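You operate a simulated robot arm through the tools that you are given. There is no shell and no other tool. Be economical: measure what you need, move in short steps, check, and stop when the job is done.

You run a simulated robot arm. Do the job below in one go: nothing can be reset, and whatever is moved stays where it is left.

## Task
Brush the dirt off the repair belt with the isolator off.
Fine: use the bench brush and put it back; turn the isolator on again after brushing; leave the line stopped. Set down upright: bench brush. What is to be rubbed or washed off counts as gone when no trace of it is left.

It is judged by the outcome, as a careful person would: the job done as asked, and still so three seconds after it is handed in. It fails if anything else is knocked over, pushed out of place, dropped, spilled or broken.

## Robot
A 7-joint arm with a two-finger parallel gripper on a trunk, on a base that drives. Base frame: it is fixed to the floor where the robot stands at the start and does not move with it; the origin is under the middle of the robot, x ahead of it, y to its left, z up. Units: mm, degrees, N and s.
Its first joint turns from -166.0 to 166.0 degrees. Places, roughly: bench brush [-1000, -1000, 1000]; dirt on the repair belt [400, 500, 800]; repair control box [0, 500, 600]; repair isolator switch [500, 0, 800]; shelf of the repair line [400, 100, 400]. Payload 1.57 kg.
Tool frame: the origin (TCP) lies between the finger pads and is the grasp point; the fingertips stand 30 mm ahead of it; z points along the fingers, y is the line along which they close. The gripper opens to 110 mm. The fingers are 24 mm wide and 12 mm thick; the gripper's body (48 by 112 mm) begins 78 mm behind the TCP.
Orientation is that of the tool frame in the base frame, as a unit quaternion [x, y, z, w]. With the fingers straight down and closing along the base's y, the tool's x points along the base's -x, its y along +y and its z along -z.

## Interface
- The arm moves only by the tool arm_command. Its argument "commands" is a list of rows, each a list of 6 numbers: the shift along the tool's x, y, z in mm, then the turn, a rotation vector about the tool's x, y, z in degrees. In form: [[dx, dy, dz, wx, wy, wz], ...]. A call has 1 to 10 rows; each row shifts and turns the commanded pose from where the row before left it, along the tool's axes as they then stand. "gripper" is the gripper command, from -1 (shut) to 1 (fully open), values between in proportion, set as the call begins (left out, the last holds). Rows are played at 5 a second. More than 50 mm and 8.6 degrees between two rows, or a gripper value outside its range, and nothing of the call is played. Where a pose cannot be reached the arm comes as near as it can. A force on the tool above 40 N (or 10 N above the force at the start of the call, whichever is more), or a blocked arm, ends the call early, and 0.2 s more pass. The fingers move at their own pace (about 45 mm/s each) and stop on an object; they squeeze with about 36 N. The grip force told is the motor's: it shows also when the fingers shut on nothing. Time passes only in rows, and 0.2 s behind the last, so rows that do not move let the fingers close. It gives the time, the measured TCP pose, the force on the tool (base axes), the opening and the grip force at its end, in the units of the frame above (readings bear some noise), with the torque about the TCP (base axes, N m) and any sound that the robot's microphone picked up.
- Cameras (640 x 400 px; columns grow to the right, rows downward): "scene" is now at [-6.5, 169.4, 1539.6]; the picture's right is [0.49, -0.87, 0.00], its down [-0.80, -0.45, -0.39] and it looks along [0.34, 0.19, -0.92] (base axes); focal length 268 px, centre (320, 200). "wrist" rides on the gripper at [70, 16, -141] in the tool frame; the picture's right is [-0.23, 0.97, 0.00], its down [-0.86, -0.20, -0.48] and it looks along [-0.47, -0.11, 0.88] (tool axes); focal length 222 px, centre (320, 200). There is no depth. A picture from a camera that has moved, and an enlarged one, comes with that camera's place and axes in the base frame and with its lens. The place of the scene camera against the robot may be out by one fixed shift of up to 18 mm in any direction.
- snapshot(camera): a new picture of that camera. The clock stands still meanwhile.
- slide_trunk(by): slides the trunk up (or, below 0, down) by that many mm; the arm and the scene camera ride with it, the base frame stays. It gives what a move gives, with no picture.
- roll_base(legs): drives the robot by 1 to 6 legs, each [ahead, turn to the left] in mm and degrees, along the robot's own axes; the way and the turn of a leg run together, so that a leg with both is an arc; at most 1500 mm and 180 degrees a leg. The arm and the cameras ride along, it lands a little off, and it stops where it bumps. It gives what a move gives.
- head_to(pan, tilt): turns the head with the scene camera to pan (to the left, within 155 degrees either way) and tilt (down, from -29 to 69), counted from straight ahead of the robot. It gives what a move gives.
- zoom(camera, box): a new picture of the part [left, top, right, bottom] of that camera's present view, enlarged. The clock stands still meanwhile.
- hand_in(): hands the job in; it is judged then, once.

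Work in short steps. Places have to be worked out from the pictures, the camera data and where the tool is seen: move nearer, look again, correct. Check each grasp and each placing, and mend what went wrong. You have 120 turns and 98 pictures in all, those below and enlarged ones among them. Open the gripper and draw the arm clear of the work before you hand the job in, unless the task says otherwise; then end with one line.

The tools are called by a JSON object that holds its "method" and its "body". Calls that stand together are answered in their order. arm_command: Moves the arm, as the interface text tells. Its arguments: {"type":"object","properties":{"commands":{"type":"array","items":{"type":"array","items":{"type":"number"}}},"gripper":{"type":"number"}},"required":["commands"]} The other tools are called the same way: slide_trunk (by) slides the trunk up or down; roll_base (legs) drives the base; head_to (pan, tilt) turns the head that bears the scene camera; snapshot (camera) takes a picture; zoom (camera, box) takes an enlarged picture of a part of a camera's view; hand_in () hands the job in.

At the start:

```text
time: 0.0
tcp_pos: [327.6, 352.1, 1074.7]
tool_rot: [-0.001, 1.0, 0.0, 0.0]
ft_force: [-0.5, -0.7, 0.8]
torque: [-0.02, 0.03, -0.02]
finger_gap: 110.0
finger_force: 0.1
trunk travel left (down, up): [-500.0, 90.0]
robot x, y, heading: [-1.6, 1.0, 0.2]
head pan, tilt: [29.6, 67.0]
```

scene: 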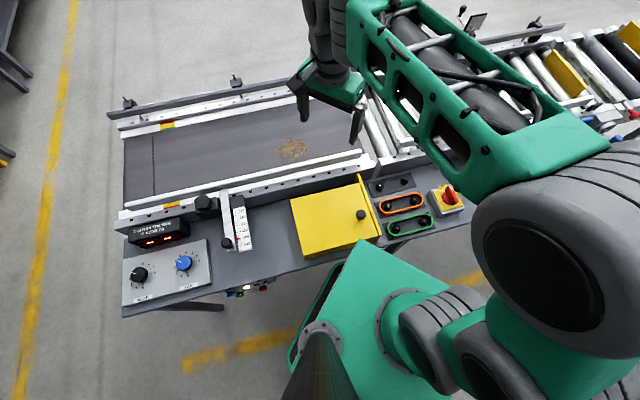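
wrist: 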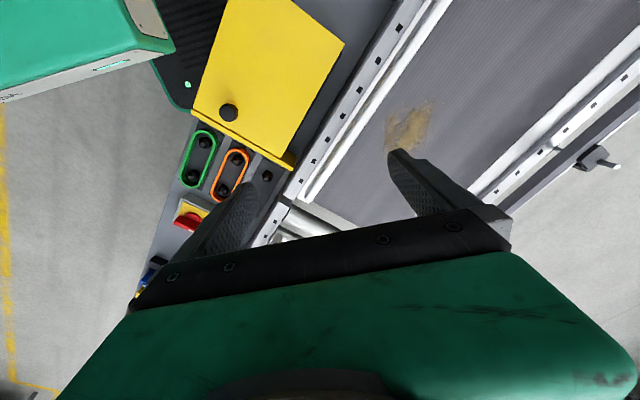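

The pictures show the belt with the dirt, a yellow cover, green/orange button pairs and a red-on-yellow rotary isolator. I'll enlarge the controls and the dirt.

{"method": "zoom", "body": {"camera": "scene", "box": [360, 160, 480, 250]}}

{"method": "zoom", "body": {"camera": "scene", "box": [110, 160, 290, 310]}}

{"method": "zoom", "body": {"camera": "wrist", "box": [130, 80, 330, 300]}}

```text
4.44 times, centred on (420, 205) of scene
camera zoom: at [-6.5, 169.4, 1539.6], right [0.49, -0.87, 0.0], down [-0.8, -0.45, -0.39], along [0.34, 0.19, -0.92], focal length 1191 px, centre (-124, 178)
```

zoom: 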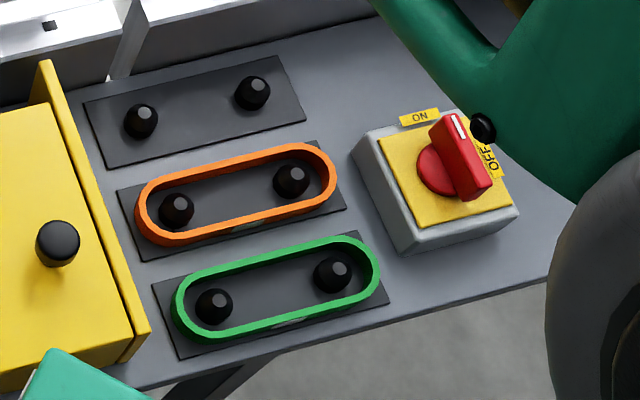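

```text
2.67 times, centred on (200, 235) of scene
camera zoom: at [-6.5, 169.4, 1539.6], right [0.49, -0.87, 0.0], down [-0.8, -0.45, -0.39], along [0.34, 0.19, -0.92], focal length 714 px, centre (640, 107)
```

zoom: 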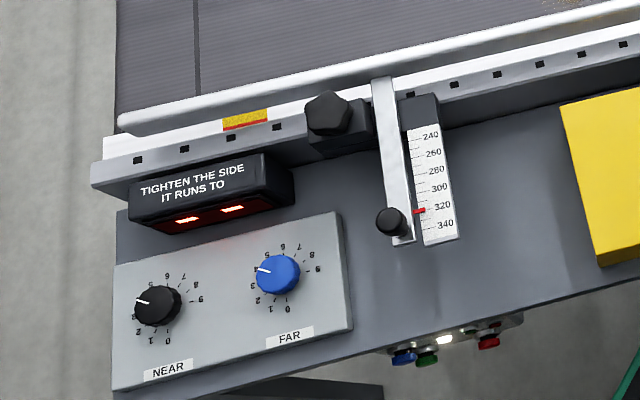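

```text
1.82 times, centred on (230, 190) of wrist
camera zoom: at [258.8, 369.1, 1215.2], right [0.23, 0.97, 0.0], down [0.86, -0.2, 0.48], along [0.47, -0.11, -0.88], focal length 404 px, centre (484, 218)
```

zoom: 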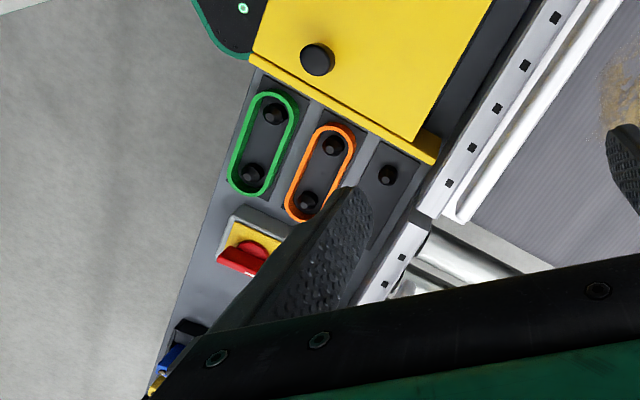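

The isolator's white mark seems to point to ON (far side), with OFF a quarter turn clockwise. Now I look for the brush, behind to the right.

{"method": "head_to", "body": {"pan": -135, "tilt": 30}}

{"method": "snapshot", "body": {"camera": "scene"}}

```text
time: 2.5
tcp_pos: [327.6, 352.5, 1074.0]
tool_rot: [0.0, 1.0, 0.0, 0.0]
ft_force: [0.4, 0.2, 0.2]
torque: [-0.01, 0.01, -0.02]
finger_gap: 110.1
finger_force: 0.2
trunk travel left (down, up): [-500.0, 90.0]
robot x, y, heading: [0.4, -1.7, -0.0]
head pan, tilt: [-135.0, 30.0]
```

```text
92 pictures are left
camera scene: at [-121.0, 76.7, 1589.3], right [-0.71, 0.71, 0.0], down [0.35, 0.35, -0.87], along [-0.61, -0.61, -0.5], focal length 268 px, centre (320, 200)
```

scene: 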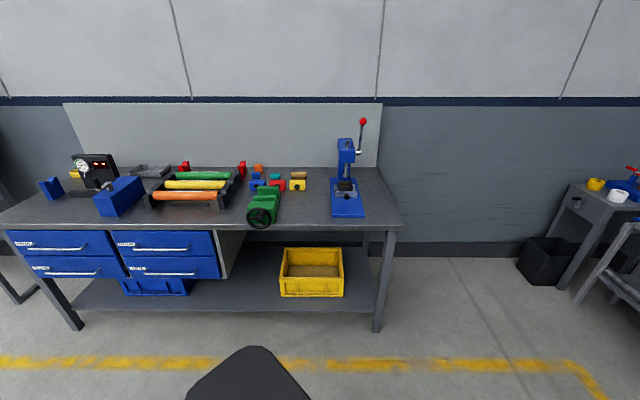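

The bench is behind; I enlarge its top to find the brush.

{"method": "zoom", "body": {"camera": "scene", "box": [220, 130, 400, 240]}}

{"method": "zoom", "body": {"camera": "scene", "box": [30, 130, 230, 240]}}

```text
3.56 times, centred on (310, 185) of scene
camera zoom: at [-121.0, 76.7, 1589.3], right [-0.71, 0.71, 0.0], down [0.35, 0.35, -0.87], along [-0.61, -0.61, -0.5], focal length 953 px, centre (356, 253)
```

zoom: 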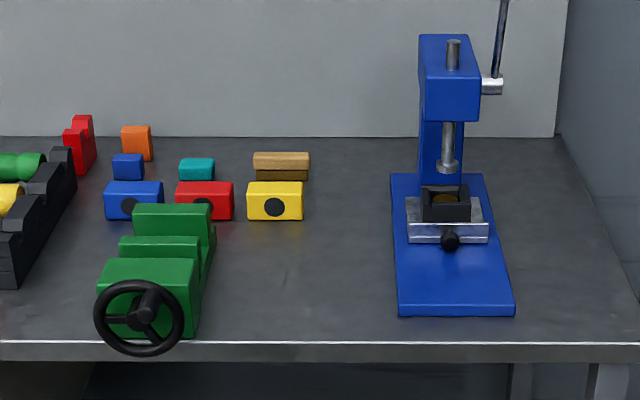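

```text
3.20 times, centred on (130, 185) of scene
camera zoom: at [-121.0, 76.7, 1589.3], right [-0.71, 0.71, 0.0], down [0.35, 0.35, -0.87], along [-0.61, -0.61, -0.5], focal length 857 px, centre (928, 248)
```

zoom: 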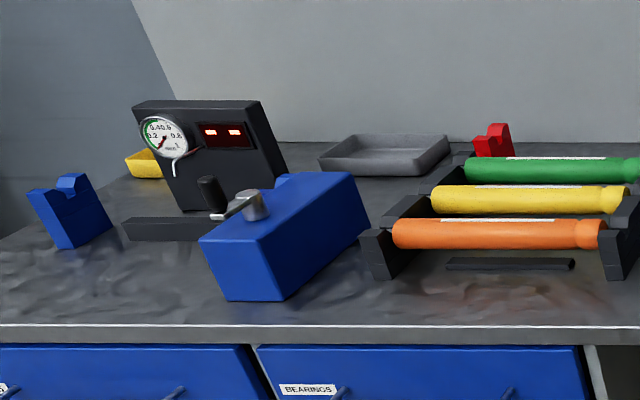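

The brush is the wooden block with brown bristles behind the yellow block, at about (-1046, -1021). First the isolator: I move the arm above it at the present height and turn the tool square to the line.

{"method": "arm_command", "body": {"commands": [[-9, -36, 0, 0, 0, 0], [-9, -36, 0, 0, 0, 0], [-9, -36, 0, 0, 0, 0], [-9, -36, 0, 0, 0, 0], [-9, -36, 0, 0, 0, 0], [-9, -36, 0, 0, 0, 0], [-9, -36, 0, 0, 0, 0], [-9, -36, 0, 0, 0, 0], [-9, -36, 0, 0, 0, 0], [-9, -36, 0, 0, 0, 0]]}}

{"method": "arm_command", "body": {"commands": [[0, 0, 0, 0, 0, -7.5], [0, 0, 0, 0, 0, -7.5], [0, 0, 0, 0, 0, -7.5], [0, 0, 0, 0, 0, -7.5], [0, 0, 0, 0, 0, -7.5], [0, 0, 0, 0, 0, -7.5]]}}

{"method": "snapshot", "body": {"camera": "wrist"}}

{"method": "head_to", "body": {"pan": 10, "tilt": 60}}

{"method": "snapshot", "body": {"camera": "scene"}}

```text
time: 4.7
tcp_pos: [419.6, -6.5, 1074.0]
tool_rot: [0.0, 1.0, 0.0, 0.0]
ft_force: [0.1, 0.3, 0.5]
torque: [-0.03, -0.02, -0.03]
finger_gap: 110.1
finger_force: 0.1
trunk travel left (down, up): [-500.0, 90.0]
robot x, y, heading: [0.6, -3.3, -0.0]
head pan, tilt: [-135.0, 30.0]
```

```text
time: 6.1
tcp_pos: [418.8, -7.4, 1075.2]
tool_rot: [-0.383, 0.924, 0.0, 0.0]
ft_force: [-0.4, 0.6, -0.6]
torque: [-0.01, 0.01, 0.02]
finger_gap: 110.2
finger_force: 0.1
trunk travel left (down, up): [-500.0, 90.0]
robot x, y, heading: [2.8, -1.2, 0.2]
head pan, tilt: [-135.0, 30.0]
```

```text
89 pictures are left
camera wrist: at [357.5, -45.2, 1215.4], right [-0.53, 0.85, 0.0], down [0.74, 0.47, 0.48], along [0.41, 0.25, -0.88], focal length 222 px, centre (320, 200)
```

wrist: 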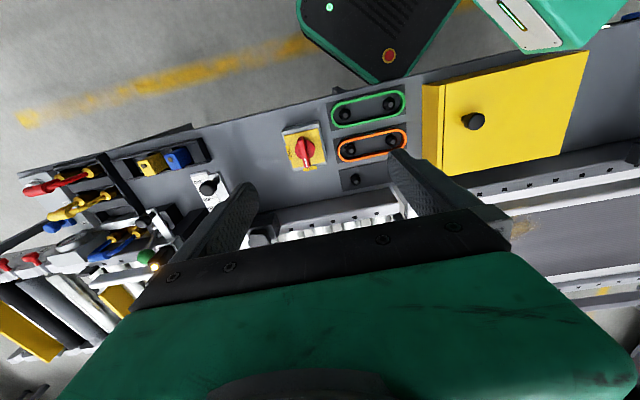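

```text
time: 8.4
tcp_pos: [417.4, -6.2, 1074.7]
tool_rot: [-0.382, 0.924, 0.0, 0.001]
ft_force: [0.1, -0.3, -0.6]
torque: [-0.01, -0.02, 0.0]
finger_gap: 109.9
finger_force: 0.0
trunk travel left (down, up): [-500.0, 90.0]
robot x, y, heading: [-1.7, 0.3, -0.1]
head pan, tilt: [10.0, 60.0]
```

```text
88 pictures are left
camera scene: at [8.5, 152.2, 1547.2], right [0.17, -0.98, 0.0], down [-0.85, -0.15, -0.5], along [0.49, 0.09, -0.87], focal length 268 px, centre (320, 200)
```

scene: 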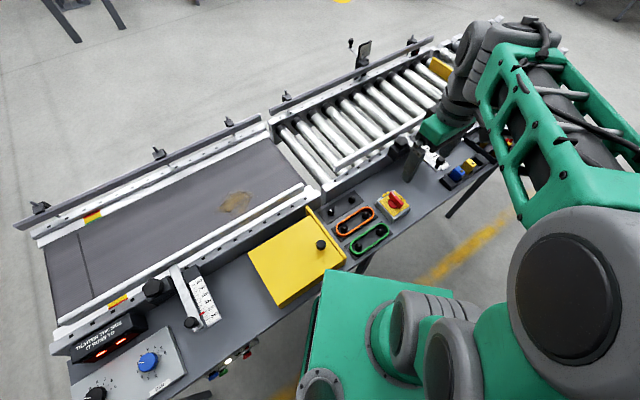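

The wrist view puts the isolator near (475, -9, 780). I enlarge it to see its state.

{"method": "zoom", "body": {"camera": "wrist", "box": [265, 110, 345, 190]}}

{"method": "zoom", "body": {"camera": "scene", "box": [350, 150, 500, 250]}}

```text
5.00 times, centred on (305, 150) of wrist
camera zoom: at [357.4, -45.1, 1215.5], right [-0.53, 0.85, 0.0], down [0.75, 0.46, 0.48], along [0.41, 0.25, -0.88], focal length 1111 px, centre (395, 450)
```

zoom: 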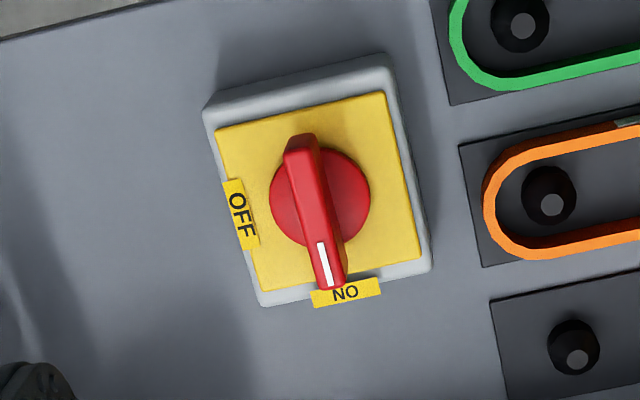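

```text
4.00 times, centred on (425, 200) of scene
camera zoom: at [8.5, 152.2, 1547.2], right [0.17, -0.98, 0.0], down [-0.85, -0.15, -0.5], along [0.49, 0.09, -0.87], focal length 1072 px, centre (-100, 200)
```

zoom: 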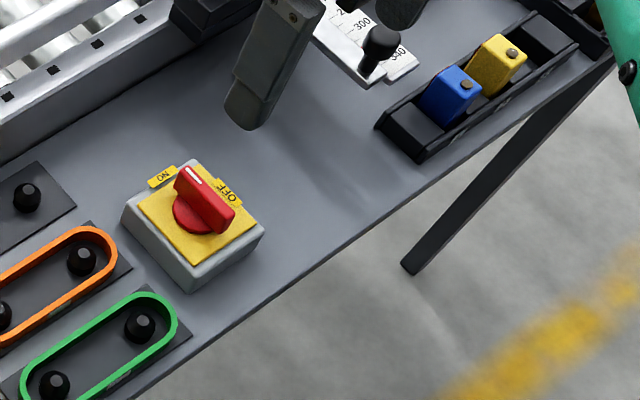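

The mark points at ON, and the blade lies at 45° across the line, so the tool is aligned. I go down to z≈925 above it and look again.

{"method": "arm_command", "body": {"commands": [[-12, -13.5, 37, 0, 0, 0], [-12, -13.5, 37, 0, 0, 0], [-12, -13.5, 37, 0, 0, 0], [0, 0, 38, 0, 0, 0]], "gripper": 0.2}}

{"method": "snapshot", "body": {"camera": "wrist"}}

{"method": "snapshot", "body": {"camera": "scene"}}

```text
time: 9.4
tcp_pos: [474.9, -8.7, 923.4]
tool_rot: [-0.383, 0.924, 0.0, 0.0]
ft_force: [0.6, -0.9, -1.1]
torque: [0.01, 0.02, -0.03]
finger_gap: 66.2
finger_force: 0.1
trunk travel left (down, up): [-500.0, 90.0]
robot x, y, heading: [0.1, -2.4, -0.0]
head pan, tilt: [10.0, 60.0]
```

```text
85 pictures are left
camera wrist: at [414.1, -46.6, 1063.3], right [-0.53, 0.85, 0.0], down [0.75, 0.46, 0.48], along [0.41, 0.25, -0.88], focal length 222 px, centre (320, 200)
```

wrist: 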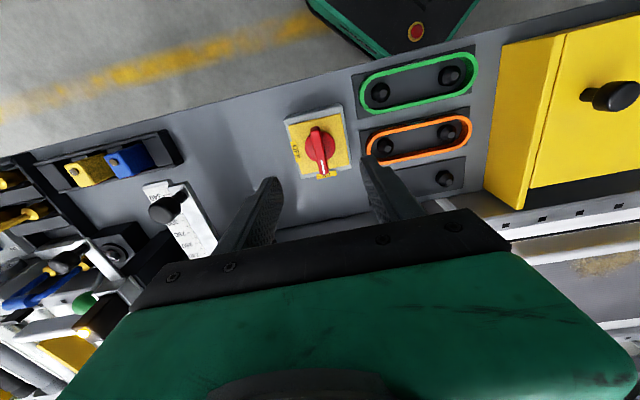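

```text
84 pictures are left
camera scene: at [8.9, 152.2, 1547.2], right [0.17, -0.98, 0.0], down [-0.85, -0.15, -0.5], along [0.49, 0.09, -0.87], focal length 268 px, centre (320, 200)
```

scene: 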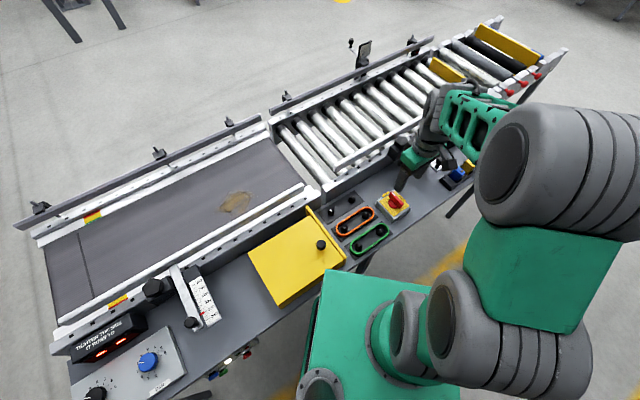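

Triangulating gives the blade near (483, -5, 788). I enlarge for a finer fix.

{"method": "zoom", "body": {"camera": "wrist", "box": [270, 100, 370, 190]}}

```text
4.44 times, centred on (320, 145) of wrist
camera zoom: at [414.1, -46.6, 1063.3], right [-0.53, 0.85, 0.0], down [0.75, 0.46, 0.48], along [0.41, 0.25, -0.88], focal length 987 px, centre (320, 444)
```

zoom: 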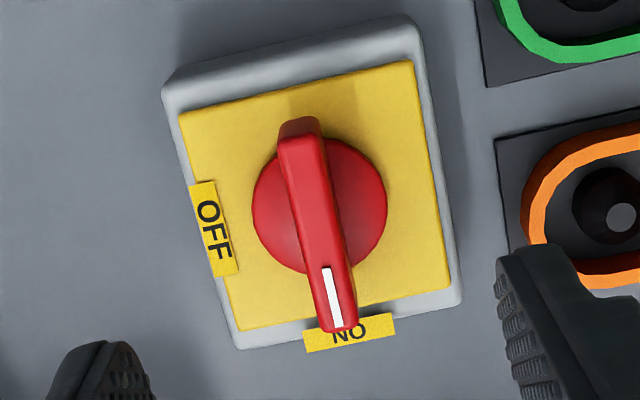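

Blade about 50 long, 13 wide, top at z≈788, disc at ≈761. I centre over it and descend to z≈832, then check.

{"method": "arm_command", "body": {"commands": [[-8.3, -3, 10, 0, 0, 0], [0, 0, 40, 0, 0, 0], [0, 0, 41, 0, 0, 0]], "gripper": 0.0}}

{"method": "snapshot", "body": {"camera": "wrist"}}

{"method": "zoom", "body": {"camera": "scene", "box": [350, 130, 450, 230]}}

```text
time: 10.2
tcp_pos: [480.2, -5.4, 832.6]
tool_rot: [-0.383, 0.924, 0.0, 0.001]
ft_force: [-0.5, -0.6, 0.1]
torque: [-0.01, 0.0, 0.01]
finger_gap: 55.1
finger_force: 0.0
trunk travel left (down, up): [-500.0, 90.0]
robot x, y, heading: [-4.2, 0.9, 0.2]
head pan, tilt: [10.0, 60.0]
```

```text
82 pictures are left
camera wrist: at [419.2, -43.9, 972.7], right [-0.53, 0.85, 0.0], down [0.74, 0.46, 0.48], along [0.41, 0.25, -0.88], focal length 222 px, centre (320, 200)
```

wrist: 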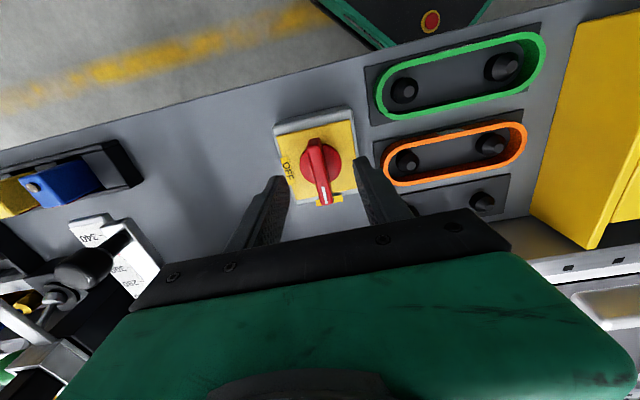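

```text
4.00 times, centred on (400, 180) of scene
camera zoom: at [8.7, 152.2, 1547.3], right [0.17, -0.98, 0.0], down [-0.85, -0.15, -0.5], along [0.49, 0.09, -0.87], focal length 1072 px, centre (0, 280)
```

zoom: 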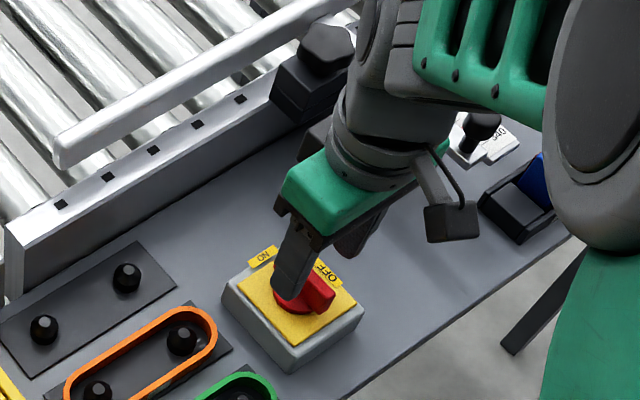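

Aligned within 2 mm. I go down 34 mm, then close on the blade.

{"method": "arm_command", "body": {"commands": [[0, -1.5, 17, 0, 0, 0], [0, 0, 17, 0, 0, 0]]}}

{"method": "arm_command", "body": {"commands": [[0, 0, 0, 0, 0, 0], [0, 0, 0, 0, 0, 0], [0, 0, 0, 0, 0, 0], [0, 0, 0, 0, 0, 0]], "gripper": -1}}

{"method": "snapshot", "body": {"camera": "wrist"}}

```text
time: 10.8
tcp_pos: [480.7, -8.2, 799.2]
tool_rot: [-0.383, 0.924, 0.0, 0.0]
ft_force: [-0.6, 0.0, -0.2]
torque: [0.03, 0.01, 0.01]
finger_gap: 55.0
finger_force: 0.0
trunk travel left (down, up): [-500.0, 90.0]
robot x, y, heading: [0.7, 2.8, -0.1]
head pan, tilt: [10.0, 60.0]
```

```text
time: 11.8
tcp_pos: [478.8, -6.7, 799.4]
tool_rot: [-0.382, 0.924, 0.0, 0.001]
ft_force: [-2.3, 3.1, -0.1]
torque: [0.1, -0.13, 0.02]
finger_gap: 12.0
finger_force: 26.6
trunk travel left (down, up): [-500.0, 90.0]
robot x, y, heading: [0.7, -1.4, 0.1]
head pan, tilt: [10.0, 60.0]
```

```text
80 pictures are left
camera wrist: at [419.4, -44.7, 940.0], right [-0.53, 0.85, 0.0], down [0.75, 0.46, 0.48], along [0.41, 0.25, -0.88], focal length 222 px, centre (320, 200)
```

wrist: 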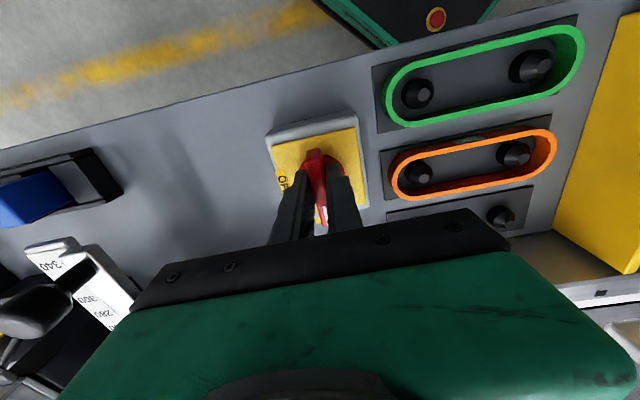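

Blade gripped (12 mm). I turn it clockwise (seen from above) 90°, first 45°.

{"method": "arm_command", "body": {"commands": [[0, 0, 0, 0, 0, 7.5], [0, 0, 0, 0, 0, 7.5], [0, 0, 0, 0, 0, 7.5], [0, 0, 0, 0, 0, 7.5], [0, 0, 0, 0, 0, 7.5], [0, 0, 0, 0, 0, 7.5]]}}

{"method": "arm_command", "body": {"commands": [[0, 0, 0, 0, 0, 7.5], [0, 0, 0, 0, 0, 7.5], [0, 0, 0, 0, 0, 7.5], [0, 0, 0, 0, 0, 7.5], [0, 0, 0, 0, 0, 7.5], [0, 0, 0, 0, 0, 7.5]]}}

{"method": "snapshot", "body": {"camera": "wrist"}}

```text
time: 13.2
tcp_pos: [480.2, -7.2, 800.3]
tool_rot: [-0.004, 1.0, 0.0, -0.001]
ft_force: [-11.1, 4.9, -7.4]
torque: [0.34, -0.39, 4.3]
finger_gap: 35.7
finger_force: 41.7
trunk travel left (down, up): [-500.0, 90.0]
robot x, y, heading: [-0.1, 0.6, -0.1]
head pan, tilt: [10.0, 60.0]
```

```text
time: 14.0
tcp_pos: [472.5, -6.6, 800.6]
tool_rot: [0.164, 0.986, 0.001, -0.008]
ft_force: [-19.4, -2.8, 19.6]
torque: [-0.39, 0.48, 1.49]
finger_gap: 45.5
finger_force: 45.2
trunk travel left (down, up): [-500.0, 90.0]
robot x, y, heading: [2.5, 1.7, 0.1]
head pan, tilt: [10.0, 60.0]
stopped in row 3: the force on the tool passed its limit (the readings are from after the stop); the commanded pose is now the measured one
```

```text
79 pictures are left
camera wrist: at [414.3, 31.5, 941.9], right [0.53, 0.85, 0.0], down [0.75, -0.47, 0.46], along [0.39, -0.25, -0.89], focal length 222 px, centre (320, 200)
```

wrist: 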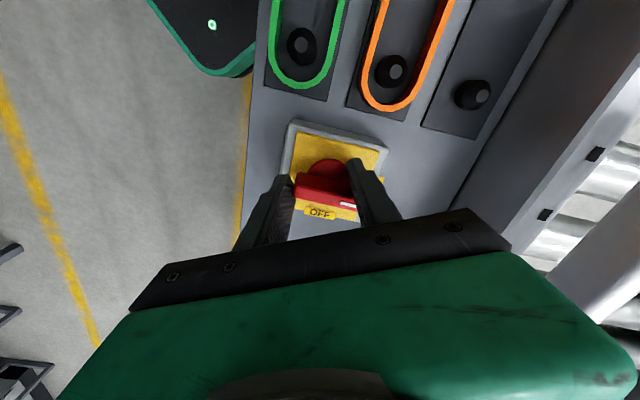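

The fingers spread over the blade instead of turning it. I enlarge to see the blade's state.

{"method": "zoom", "body": {"camera": "wrist", "box": [270, 110, 410, 230]}}

{"method": "zoom", "body": {"camera": "scene", "box": [350, 150, 450, 230]}}

```text
3.33 times, centred on (340, 170) of wrist
camera zoom: at [414.3, 31.5, 941.9], right [0.53, 0.85, 0.0], down [0.75, -0.47, 0.46], along [0.39, -0.25, -0.89], focal length 740 px, centre (253, 300)
```

zoom: 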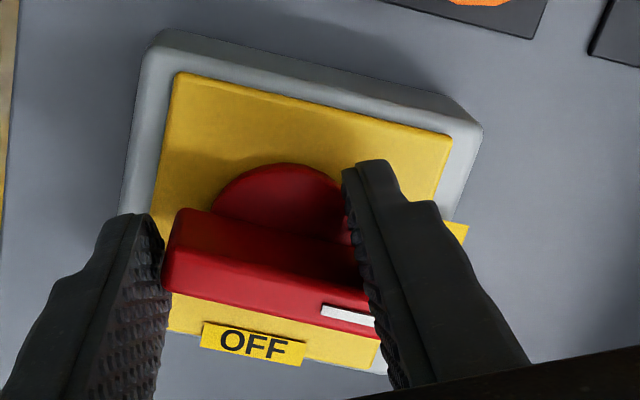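

```text
5.00 times, centred on (400, 190) of scene
camera zoom: at [4.4, 151.6, 1547.9], right [0.18, -0.98, 0.0], down [-0.85, -0.15, -0.5], along [0.49, 0.09, -0.86], focal length 1340 px, centre (-80, 250)
```

zoom: 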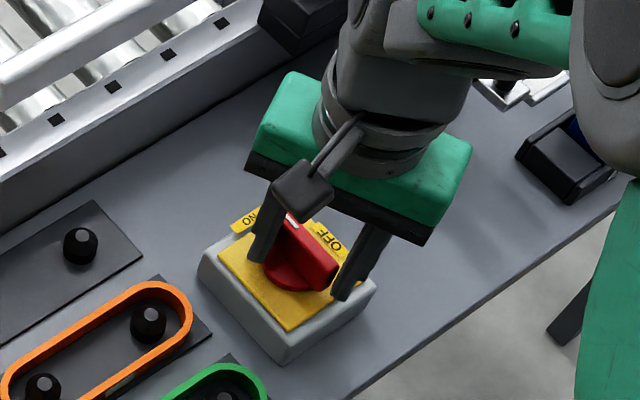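

The switch is stiff: blade still at ON. I open, lift, turn back to 45° and recentre to try again more slowly.

{"method": "arm_command", "body": {"commands": [[0, 0, 0, 0, 0, 0], [0, 0, 0, 0, 0, 0], [0, 0, -20, 0, 0, 0], [0, 0, -20, 0, 0, 0]], "gripper": 0.2}}

{"method": "arm_command", "body": {"commands": [[0, 0, 0, 0, 0, -8], [0, 0, 0, 0, 0, -8], [0, 0, 0, 0, 0, -8], [0, 0, 0, 0, 0, -8], [0, 0, 0, 0, 0, -8], [0, 0, 0, 0, 0, -8], [0, 0, 0, 0, 0, -8], [0, 0, 0, 0, 0, -8]]}}

{"method": "zoom", "body": {"camera": "wrist", "box": [260, 120, 380, 220]}}

{"method": "snapshot", "body": {"camera": "scene"}}

```text
time: 15.0
tcp_pos: [475.4, -6.0, 838.7]
tool_rot: [0.165, 0.986, 0.001, -0.007]
ft_force: [0.3, 0.9, -0.2]
torque: [0.0, -0.02, 0.0]
finger_gap: 65.8
finger_force: 0.0
trunk travel left (down, up): [-500.0, 90.0]
robot x, y, heading: [1.2, -1.9, 0.1]
head pan, tilt: [10.0, 60.0]
```

```text
time: 16.8
tcp_pos: [475.7, -5.1, 838.3]
tool_rot: [-0.383, 0.924, 0.005, -0.004]
ft_force: [-0.2, 0.6, 0.2]
torque: [0.02, 0.02, 0.01]
finger_gap: 66.1
finger_force: 0.0
trunk travel left (down, up): [-500.0, 90.0]
robot x, y, heading: [0.9, -2.5, 0.3]
head pan, tilt: [10.0, 60.0]
```

```text
4.00 times, centred on (320, 170) of wrist
camera zoom: at [418.2, -44.7, 980.1], right [-0.53, 0.85, 0.01], down [0.75, 0.46, 0.47], along [0.39, 0.26, -0.88], focal length 888 px, centre (320, 320)
```

zoom: 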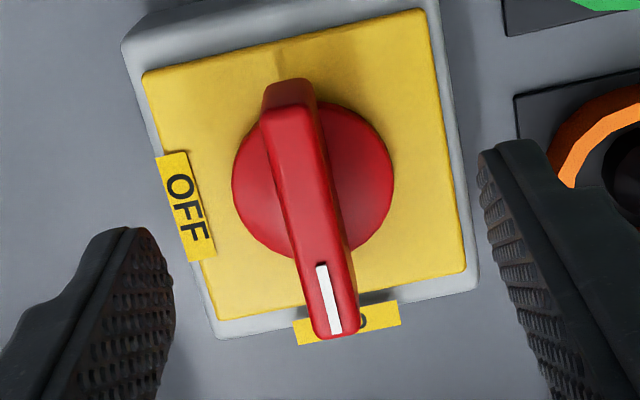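

```text
75 pictures are left
camera scene: at [8.0, 152.3, 1547.2], right [0.18, -0.98, 0.0], down [-0.85, -0.15, -0.5], along [0.49, 0.09, -0.87], focal length 268 px, centre (320, 200)
```

scene: 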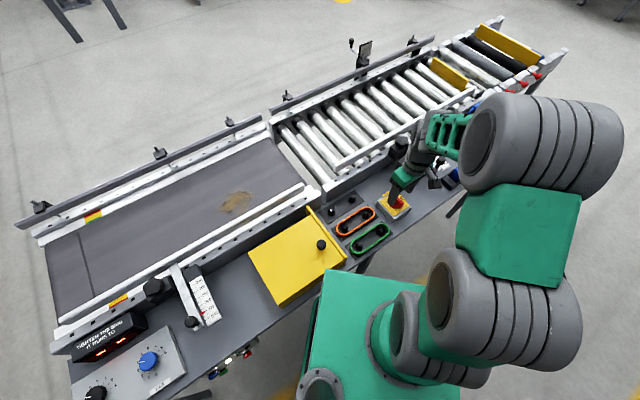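

Refined pivot is (482, -3.5). I descend centred, grip, and turn slowly.

{"method": "arm_command", "body": {"commands": [[-5.6, -3.3, 10, 0, 0, 0], [0, 0, 16, 0, 0, 0], [0, 0, 16, 0, 0, 0]], "gripper": 0.0}}

{"method": "arm_command", "body": {"commands": [[0, 0, 0, 0, 0, 0], [0, 0, 0, 0, 0, 0], [0, 0, 0, 0, 0, 0], [0, 0, 0, 0, 0, 0], [0, 0, 0, 0, 0, 0]], "gripper": -1}}

{"method": "arm_command", "body": {"commands": [[0, 0, 0, 0, 0, 1.5], [0, 0, 0, 0, 0, 1.5], [0, 0, 0, 0, 0, 1.5], [0, 0, 0, 0, 0, 1.5], [0, 0, 0, 0, 0, 1.5]]}}

```text
time: 17.6
tcp_pos: [483.1, -4.8, 796.5]
tool_rot: [-0.382, 0.924, 0.004, -0.004]
ft_force: [-0.9, -0.7, -0.2]
torque: [-0.01, 0.04, 0.01]
finger_gap: 55.0
finger_force: 0.1
trunk travel left (down, up): [-500.0, 90.0]
robot x, y, heading: [-0.4, 4.9, 0.4]
head pan, tilt: [10.0, 60.0]
```

```text
time: 18.8
tcp_pos: [482.1, -4.1, 795.5]
tool_rot: [-0.383, 0.924, 0.004, -0.006]
ft_force: [-3.2, 3.4, -1.1]
torque: [-0.46, -0.61, -0.02]
finger_gap: 12.2
finger_force: 29.2
trunk travel left (down, up): [-500.0, 90.0]
robot x, y, heading: [-1.5, -0.7, 0.4]
head pan, tilt: [10.0, 60.0]
```

```text
time: 20.0
tcp_pos: [482.8, -3.5, 796.8]
tool_rot: [-0.321, 0.947, 0.004, -0.006]
ft_force: [-2.5, 1.5, -4.0]
torque: [-0.26, -0.93, 0.95]
finger_gap: 14.6
finger_force: 30.6
trunk travel left (down, up): [-500.0, 90.0]
robot x, y, heading: [-2.0, -1.1, 0.0]
head pan, tilt: [10.0, 60.0]
```

The blade isn't yielding yet at ~1 N·m. I continue slowly and watch the torque.

{"method": "arm_command", "body": {"commands": [[0, 0, 0, 0, 0, 2], [0, 0, 0, 0, 0, 2], [0, 0, 0, 0, 0, 2], [0, 0, 0, 0, 0, 2]]}}

{"method": "arm_command", "body": {"commands": [[0, 0, 0, 0, 0, 2], [0, 0, 0, 0, 0, 2], [0, 0, 0, 0, 0, 2], [0, 0, 0, 0, 0, 2]]}}

{"method": "zoom", "body": {"camera": "wrist", "box": [260, 120, 380, 220]}}

```text
time: 21.0
tcp_pos: [483.7, -4.3, 796.2]
tool_rot: [-0.255, 0.967, 0.004, -0.006]
ft_force: [-1.0, 0.8, -7.1]
torque: [-0.42, -1.08, 1.15]
finger_gap: 18.2
finger_force: 32.4
trunk travel left (down, up): [-500.0, 90.0]
robot x, y, heading: [-0.5, 0.0, 0.0]
head pan, tilt: [10.0, 60.0]
```

```text
time: 22.0
tcp_pos: [481.7, -4.5, 798.3]
tool_rot: [-0.187, 0.982, 0.003, -0.006]
ft_force: [0.0, 1.1, -7.2]
torque: [-0.55, -1.17, 1.62]
finger_gap: 22.0
finger_force: 35.0
trunk travel left (down, up): [-500.0, 90.0]
robot x, y, heading: [2.5, -2.8, 0.2]
head pan, tilt: [10.0, 60.0]
```

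```text
4.00 times, centred on (320, 170) of wrist
camera zoom: at [413.6, -15.5, 938.0], right [-0.15, 0.99, 0.01], down [0.87, 0.13, 0.47], along [0.46, 0.07, -0.88], focal length 888 px, centre (320, 320)
```

zoom: 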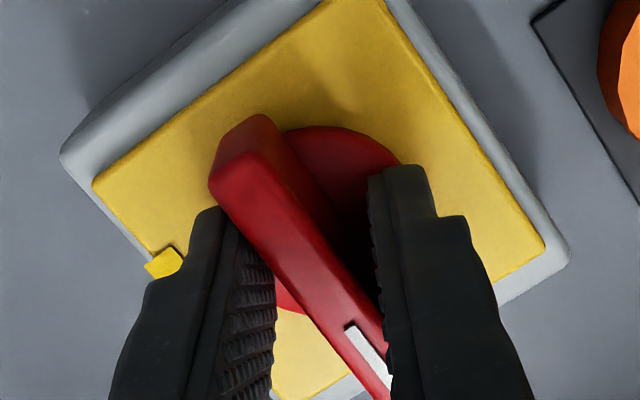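

Still only ~3° of give. Before forcing, I look at the control box and for any sign or interlock near the switch.

{"method": "head_to", "body": {"pan": 75, "tilt": 55}}

{"method": "snapshot", "body": {"camera": "scene"}}

```text
time: 23.3
tcp_pos: [482.5, -4.4, 796.9]
tool_rot: [-0.186, 0.983, 0.003, -0.006]
ft_force: [1.9, 3.3, -4.8]
torque: [-0.62, -0.91, 1.3]
finger_gap: 22.6
finger_force: 35.4
trunk travel left (down, up): [-500.0, 90.0]
robot x, y, heading: [-0.9, -2.0, 0.2]
head pan, tilt: [75.0, 55.0]
```

```text
73 pictures are left
camera scene: at [-38.7, 210.7, 1553.2], right [0.97, -0.26, 0.0], down [-0.21, -0.79, -0.57], along [0.15, 0.55, -0.82], focal length 268 px, centre (320, 200)
```

scene: 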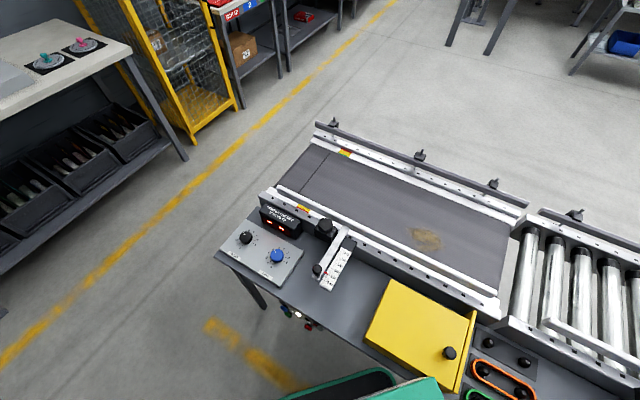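

I enlarge the control box.

{"method": "zoom", "body": {"camera": "scene", "box": [210, 220, 370, 340]}}

```text
3.33 times, centred on (290, 280) of scene
camera zoom: at [-38.7, 210.7, 1553.2], right [0.97, -0.26, 0.0], down [-0.21, -0.79, -0.57], along [0.15, 0.55, -0.82], focal length 893 px, centre (420, -67)
```

zoom: 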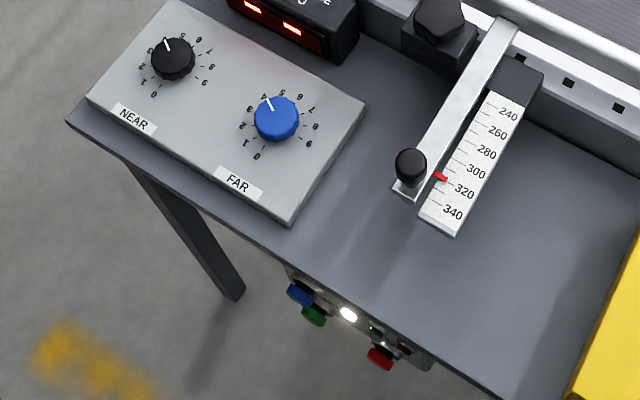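

The white power lamp is lit and the run lamp dark: line stopped, powered. I turn the tool back to square and probe gently whether the knob yields the other way.

{"method": "arm_command", "body": {"commands": [[0, 0, 0, 0, 0, -6], [0, 0, 0, 0, 0, -6], [0, 0, 0, 0, 0, -6], [0, 0, 0, 0, 0, -5.5]]}}

{"method": "arm_command", "body": {"commands": [[0, 0, 0, 0, 0, -2], [0, 0, 0, 0, 0, -2], [0, 0, 0, 0, 0, -2], [0, 0, 0, 0, 0, -2]]}}

```text
time: 24.3
tcp_pos: [482.6, -3.7, 796.6]
tool_rot: [-0.383, 0.924, 0.004, -0.006]
ft_force: [0.2, 0.1, -3.6]
torque: [-1.01, -0.16, 0.0]
finger_gap: 12.2
finger_force: 29.8
trunk travel left (down, up): [-500.0, 90.0]
robot x, y, heading: [-1.3, -0.9, 0.5]
head pan, tilt: [75.0, 55.0]
```

```text
time: 25.3
tcp_pos: [483.4, -4.2, 797.7]
tool_rot: [-0.446, 0.895, 0.005, -0.004]
ft_force: [4.1, -3.7, -4.6]
torque: [-1.12, -0.31, -0.02]
finger_gap: 12.2
finger_force: 29.3
trunk travel left (down, up): [-500.0, 90.0]
robot x, y, heading: [0.3, -3.3, 0.1]
head pan, tilt: [75.0, 55.0]
```

It turns freely counter-clockwise. I check how the mark lies now.

{"method": "zoom", "body": {"camera": "wrist", "box": [260, 120, 380, 220]}}

```text
4.00 times, centred on (320, 170) of wrist
camera zoom: at [429.7, -50.7, 937.8], right [-0.64, 0.77, 0.01], down [0.68, 0.56, 0.47], along [0.36, 0.31, -0.88], focal length 888 px, centre (320, 320)
```

zoom: 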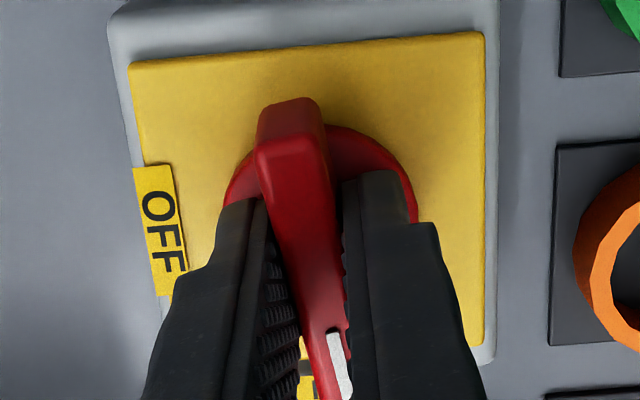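

The mark now swings away counter-clockwise with no resistance, so the switch travels that way. I continue in that sense to about 60° of turn and watch.

{"method": "arm_command", "body": {"commands": [[0, 0, 0, 0, 0, -6], [0, 0, 0, 0, 0, -6], [0, 0, 0, 0, 0, -6], [0, 0, 0, 0, 0, -6], [0, 0, 0, 0, 0, -6], [0, 0, 0, 0, 0, -6], [0, 0, 0, 0, 0, -6], [0, 0, 0, 0, 0, -6]]}}

{"method": "snapshot", "body": {"camera": "scene"}}

{"method": "snapshot", "body": {"camera": "wrist"}}

```text
time: 27.1
tcp_pos: [483.4, -4.4, 797.3]
tool_rot: [0.772, -0.636, -0.007, 0.002]
ft_force: [6.2, -4.1, 1.5]
torque: [-0.79, -1.08, 0.0]
finger_gap: 11.7
finger_force: 29.0
trunk travel left (down, up): [-500.0, 90.0]
robot x, y, heading: [2.2, 0.7, -0.1]
head pan, tilt: [75.0, 55.0]
```

```text
70 pictures are left
camera scene: at [-38.7, 209.9, 1553.3], right [0.97, -0.26, 0.0], down [-0.21, -0.79, -0.57], along [0.15, 0.55, -0.82], focal length 268 px, centre (320, 200)
```

scene: 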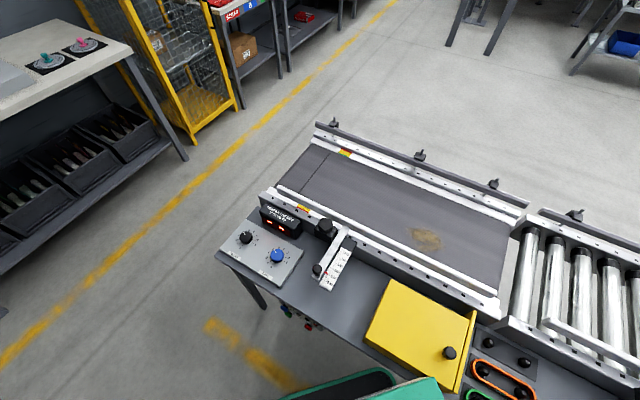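

```text
69 pictures are left
camera wrist: at [482.7, -76.6, 937.0], right [-1.0, 0.04, 0.01], down [0.04, 0.88, 0.48], along [0.01, 0.48, -0.88], focal length 222 px, centre (320, 200)
```

wrist: 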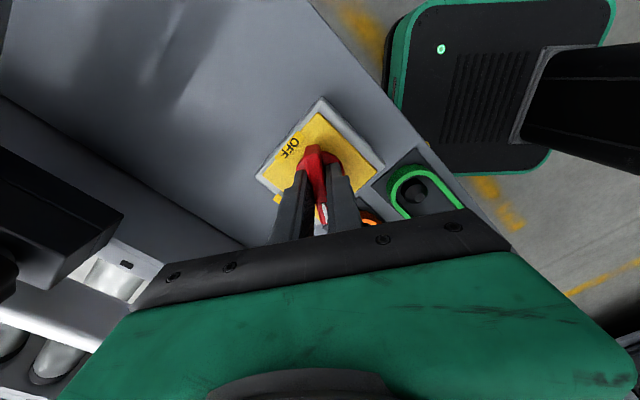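

The white lamp has gone out. I complete the quarter turn.

{"method": "arm_command", "body": {"commands": [[0, 0, 0, 0, 0, -6], [0, 0, 0, 0, 0, -6], [0, 0, 0, 0, 0, -6], [0, 0, 0, 0, 0, -6], [0, 0, 0, 0, 0, -6], [0, 0, 0, 0, 0, -4]]}}

{"method": "zoom", "body": {"camera": "scene", "box": [210, 220, 370, 340]}}

{"method": "zoom", "body": {"camera": "wrist", "box": [250, 90, 410, 230]}}

```text
time: 28.5
tcp_pos: [484.5, -5.2, 796.8]
tool_rot: [0.924, -0.381, -0.006, 0.001]
ft_force: [15.0, -3.7, -0.6]
torque: [0.2, -1.11, -0.44]
finger_gap: 12.0
finger_force: 29.4
trunk travel left (down, up): [-500.0, 90.0]
robot x, y, heading: [0.2, -2.7, 0.1]
head pan, tilt: [75.0, 55.0]
```

```text
3.33 times, centred on (290, 280) of scene
camera zoom: at [-37.7, 209.8, 1553.4], right [0.97, -0.26, 0.0], down [-0.21, -0.79, -0.57], along [0.15, 0.55, -0.82], focal length 893 px, centre (420, -67)
```

zoom: 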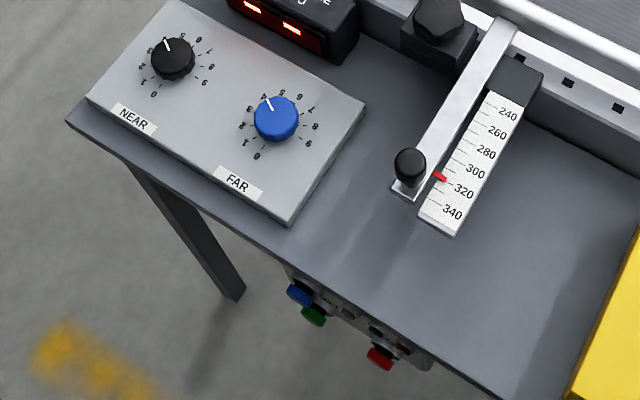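

```text
2.86 times, centred on (330, 160) of wrist
camera zoom: at [523.5, -65.5, 936.7], right [-0.85, -0.53, 0.01], down [-0.46, 0.74, 0.49], along [-0.26, 0.41, -0.87], focal length 635 px, centre (291, 314)
```

zoom: 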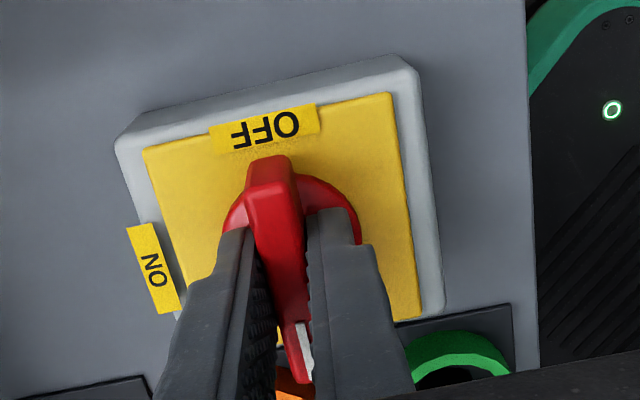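

The lamp is out, and the end stop shows (−0.44 N·m): isolator off. I open, lift off and draw the arm in.

{"method": "arm_command", "body": {"commands": [[0, 0, 0, 0, 0, 0], [0, 0, 0, 0, 0, 0], [0, 0, -30, 0, 0, 0], [0, 0, -50, 0, 0, 0], [0, 0, -50, 0, 0, 0], [0, 0, -50, 0, 0, 0], [0, 0, -50, 0, 0, 0], [0, 0, -50, 0, 0, 0]], "gripper": 0.2}}

{"method": "zoom", "body": {"camera": "wrist", "box": [200, 50, 440, 200]}}

{"method": "arm_command", "body": {"commands": [[0, 0, 0, 0, 0, 8], [0, 0, 0, 0, 0, 8], [0, 0, 0, 0, 0, 8], [0, 0, 0, 0, 0, 8], [0, 0, 0, 0, 0, 8], [0, 0, 0, 0, 0, 8], [0, 0, 0, 0, 0, 8], [0, 0, 0, 0, 0, 8], [0, 0, 0, 0, 0, 8], [0, 0, 0, 0, 0, 8]]}}

{"method": "arm_command", "body": {"commands": [[0, 0, 0, 0, 0, 8], [0, 0, 0, 0, 0, 8], [0, 0, 0, 0, 0, 8], [0, 0, 0, 0, 0, 8], [0, 0, 0, 0, 0, 8], [0, 0, 0, 0, 0, 8], [0, 0, 0, 0, 0, 7], [35, 0, 0, 0, 0, 0], [35, 0, 0, 0, 0, 0], [35, 0, 0, 0, 0, 0]]}}

```text
time: 30.3
tcp_pos: [483.1, -4.5, 1071.9]
tool_rot: [0.924, -0.382, -0.007, 0.001]
ft_force: [0.4, 0.2, 0.2]
torque: [-0.04, 0.02, -0.02]
finger_gap: 66.2
finger_force: 0.1
trunk travel left (down, up): [-500.0, 90.0]
robot x, y, heading: [0.2, -0.8, 0.1]
head pan, tilt: [75.0, 55.0]
```

```text
2.67 times, centred on (320, 125) of wrist
camera zoom: at [523.2, -66.6, 1212.0], right [-0.85, -0.53, 0.01], down [-0.46, 0.74, 0.49], along [-0.26, 0.41, -0.87], focal length 592 px, centre (320, 400)
```

zoom: 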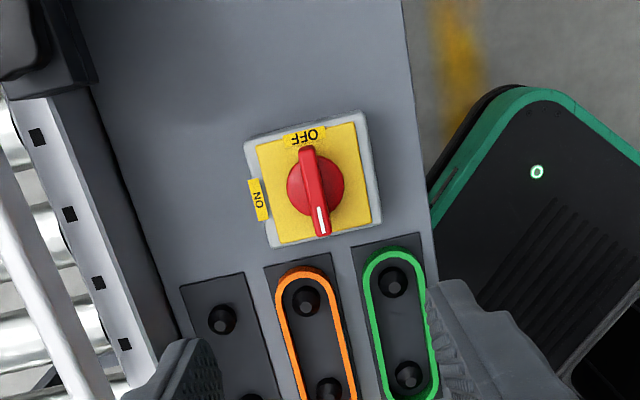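

```text
time: 32.5
tcp_pos: [486.8, -5.0, 1077.5]
tool_rot: [-0.46, 0.888, 0.005, -0.004]
ft_force: [-0.8, 1.0, -0.1]
torque: [0.01, 0.0, 0.02]
finger_gap: 66.1
finger_force: 0.0
trunk travel left (down, up): [-500.0, 90.0]
robot x, y, heading: [1.9, -2.3, -0.1]
head pan, tilt: [75.0, 55.0]
```

```text
time: 34.7
tcp_pos: [381.9, -5.5, 1077.7]
tool_rot: [0.0, 1.0, 0.003, -0.006]
ft_force: [0.5, -0.7, 0.3]
torque: [-0.03, -0.02, 0.0]
finger_gap: 65.9
finger_force: 0.1
trunk travel left (down, up): [-500.0, 90.0]
robot x, y, heading: [-1.0, -0.1, 0.0]
head pan, tilt: [75.0, 55.0]
```

The blade lies across, tail on OFF, lamp out. Now I back off from the line and turn towards the bench.

{"method": "roll_base", "body": {"legs": [[-300, 0], [0, -135]]}}

{"method": "head_to", "body": {"pan": 0, "tilt": 35}}

{"method": "snapshot", "body": {"camera": "scene"}}

```text
time: 42.3
tcp_pos: [-573.3, -267.0, 1076.6]
tool_rot: [0.924, 0.383, 0.007, 0.0]
ft_force: [-0.2, 0.0, -0.4]
torque: [0.02, 0.03, 0.04]
finger_gap: 66.0
finger_force: 0.1
trunk travel left (down, up): [-500.0, 90.0]
robot x, y, heading: [-301.0, 0.7, -135.0]
head pan, tilt: [75.0, 55.0]
```

```text
time: 43.8
tcp_pos: [-574.1, -266.4, 1076.6]
tool_rot: [0.924, 0.383, 0.007, -0.001]
ft_force: [0.7, -0.4, 0.2]
torque: [-0.02, 0.0, 0.02]
finger_gap: 65.8
finger_force: 0.1
trunk travel left (down, up): [-500.0, 90.0]
robot x, y, heading: [-301.5, -1.7, -134.8]
head pan, tilt: [0.0, 35.0]
```

```text
65 pictures are left
camera scene: at [-206.9, -142.9, 1581.5], right [-0.71, 0.7, 0.0], down [0.4, 0.41, -0.82], along [-0.58, -0.58, -0.57], focal length 268 px, centre (320, 200)
```

scene: 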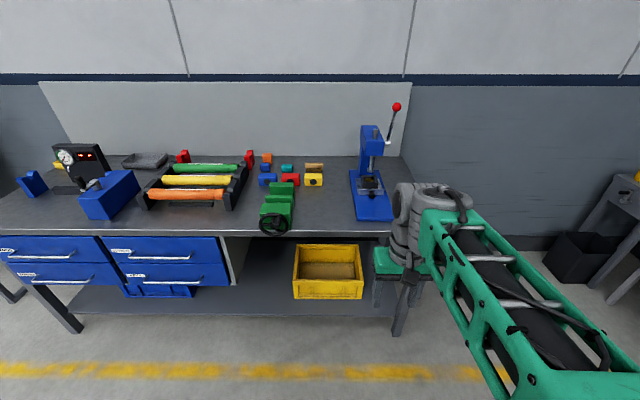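

Triangulating: brush near (-1180, -1176, 835), bench edge about 550 mm before it. I drive closer, aligned with the brush.

{"method": "roll_base", "body": {"legs": [[0, 19], [600, 0], [0, -19]]}}

{"method": "head_to", "body": {"pan": 0, "tilt": 55}}

{"method": "snapshot", "body": {"camera": "scene"}}

{"method": "snapshot", "body": {"camera": "wrist"}}

```text
time: 48.4
tcp_pos: [-739.5, -886.2, 1076.1]
tool_rot: [0.849, 0.529, 0.006, -0.001]
ft_force: [0.3, -0.5, 0.2]
torque: [0.02, -0.03, 0.0]
finger_gap: 66.1
finger_force: 0.1
trunk travel left (down, up): [-500.0, 90.0]
robot x, y, heading: [-565.7, -544.4, -116.0]
head pan, tilt: [0.0, 35.0]
stopped in leg 2: the robot was blocked; the commanded pose is now the measured one
```

```text
time: 49.2
tcp_pos: [-738.6, -886.2, 1075.5]
tool_rot: [0.848, 0.529, 0.007, -0.001]
ft_force: [0.2, 0.2, -0.1]
torque: [0.0, 0.02, 0.0]
finger_gap: 66.1
finger_force: 0.1
trunk travel left (down, up): [-500.0, 90.0]
robot x, y, heading: [-565.8, -544.5, -116.1]
head pan, tilt: [0.0, 55.0]
```

```text
64 pictures are left
camera scene: at [-428.8, -638.4, 1553.3], right [-0.9, 0.44, 0.0], down [0.36, 0.74, -0.57], along [-0.25, -0.52, -0.82], focal length 268 px, centre (320, 200)
```

scene: 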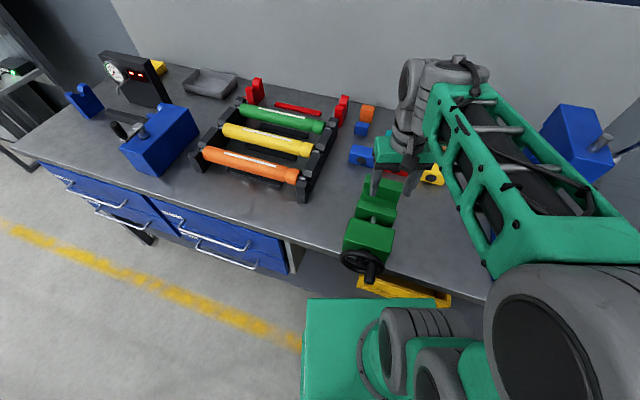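

```text
63 pictures are left
camera wrist: at [-694.1, -832.4, 1218.1], right [0.77, -0.63, 0.0], down [-0.56, -0.68, 0.47], along [-0.29, -0.36, -0.88], focal length 222 px, centre (320, 200)
```

wrist: 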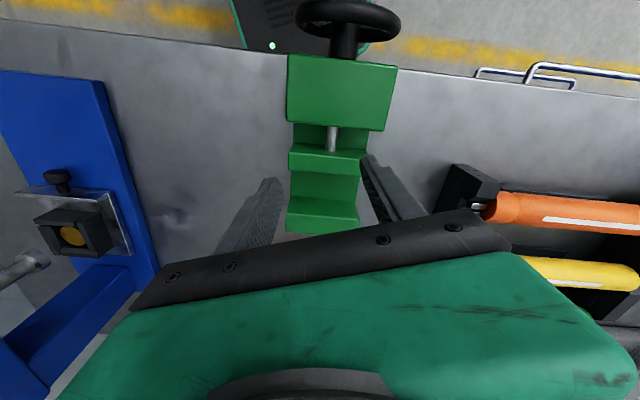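

The base bumped (probably against the bench's lower shelf). I back off a little, square up to the bench, and look again.

{"method": "roll_base", "body": {"legs": [[-60, 0], [0, -19]]}}

{"method": "head_to", "body": {"pan": 15, "tilt": 60}}

{"method": "snapshot", "body": {"camera": "scene"}}

{"method": "snapshot", "body": {"camera": "wrist"}}

```text
time: 51.2
tcp_pos: [-813.8, -758.7, 1076.7]
tool_rot: [0.924, 0.382, 0.006, 0.0]
ft_force: [-0.1, 0.2, -0.4]
torque: [0.02, 0.01, -0.01]
finger_gap: 66.0
finger_force: 0.0
trunk travel left (down, up): [-500.0, 90.0]
robot x, y, heading: [-542.4, -492.9, -135.2]
head pan, tilt: [0.0, 55.0]
```

```text
time: 52.0
tcp_pos: [-815.2, -759.4, 1076.5]
tool_rot: [0.925, 0.381, 0.007, 0.0]
ft_force: [-0.8, 0.5, -0.4]
torque: [-0.04, 0.0, -0.01]
finger_gap: 65.9
finger_force: 0.0
trunk travel left (down, up): [-500.0, 90.0]
robot x, y, heading: [-541.5, -495.6, -135.4]
head pan, tilt: [15.0, 60.0]
```

```text
62 pictures are left
camera scene: at [-418.5, -631.9, 1547.2], right [-0.87, 0.5, 0.0], down [0.43, 0.75, -0.5], along [-0.25, -0.43, -0.87], focal length 268 px, centre (320, 200)
```

scene: 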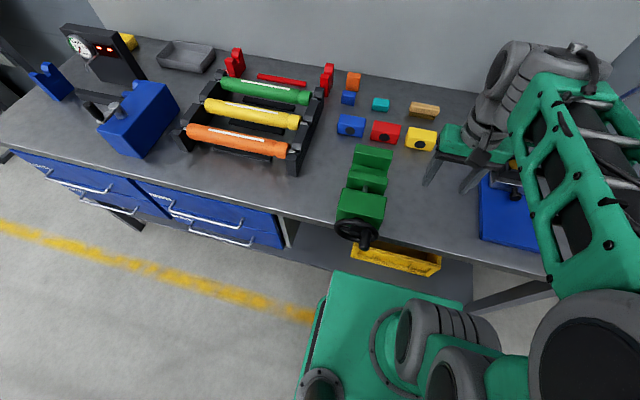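

```text
61 pictures are left
camera wrist: at [-754.9, -722.1, 1218.1], right [0.53, -0.85, 0.0], down [-0.75, -0.46, 0.47], along [-0.4, -0.25, -0.88], focal length 222 px, centre (320, 200)
```

wrist: 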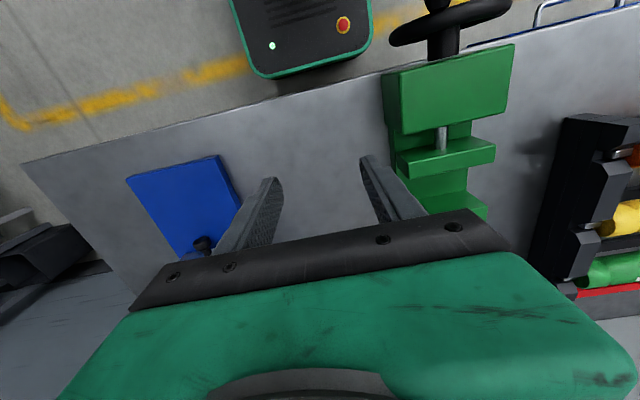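

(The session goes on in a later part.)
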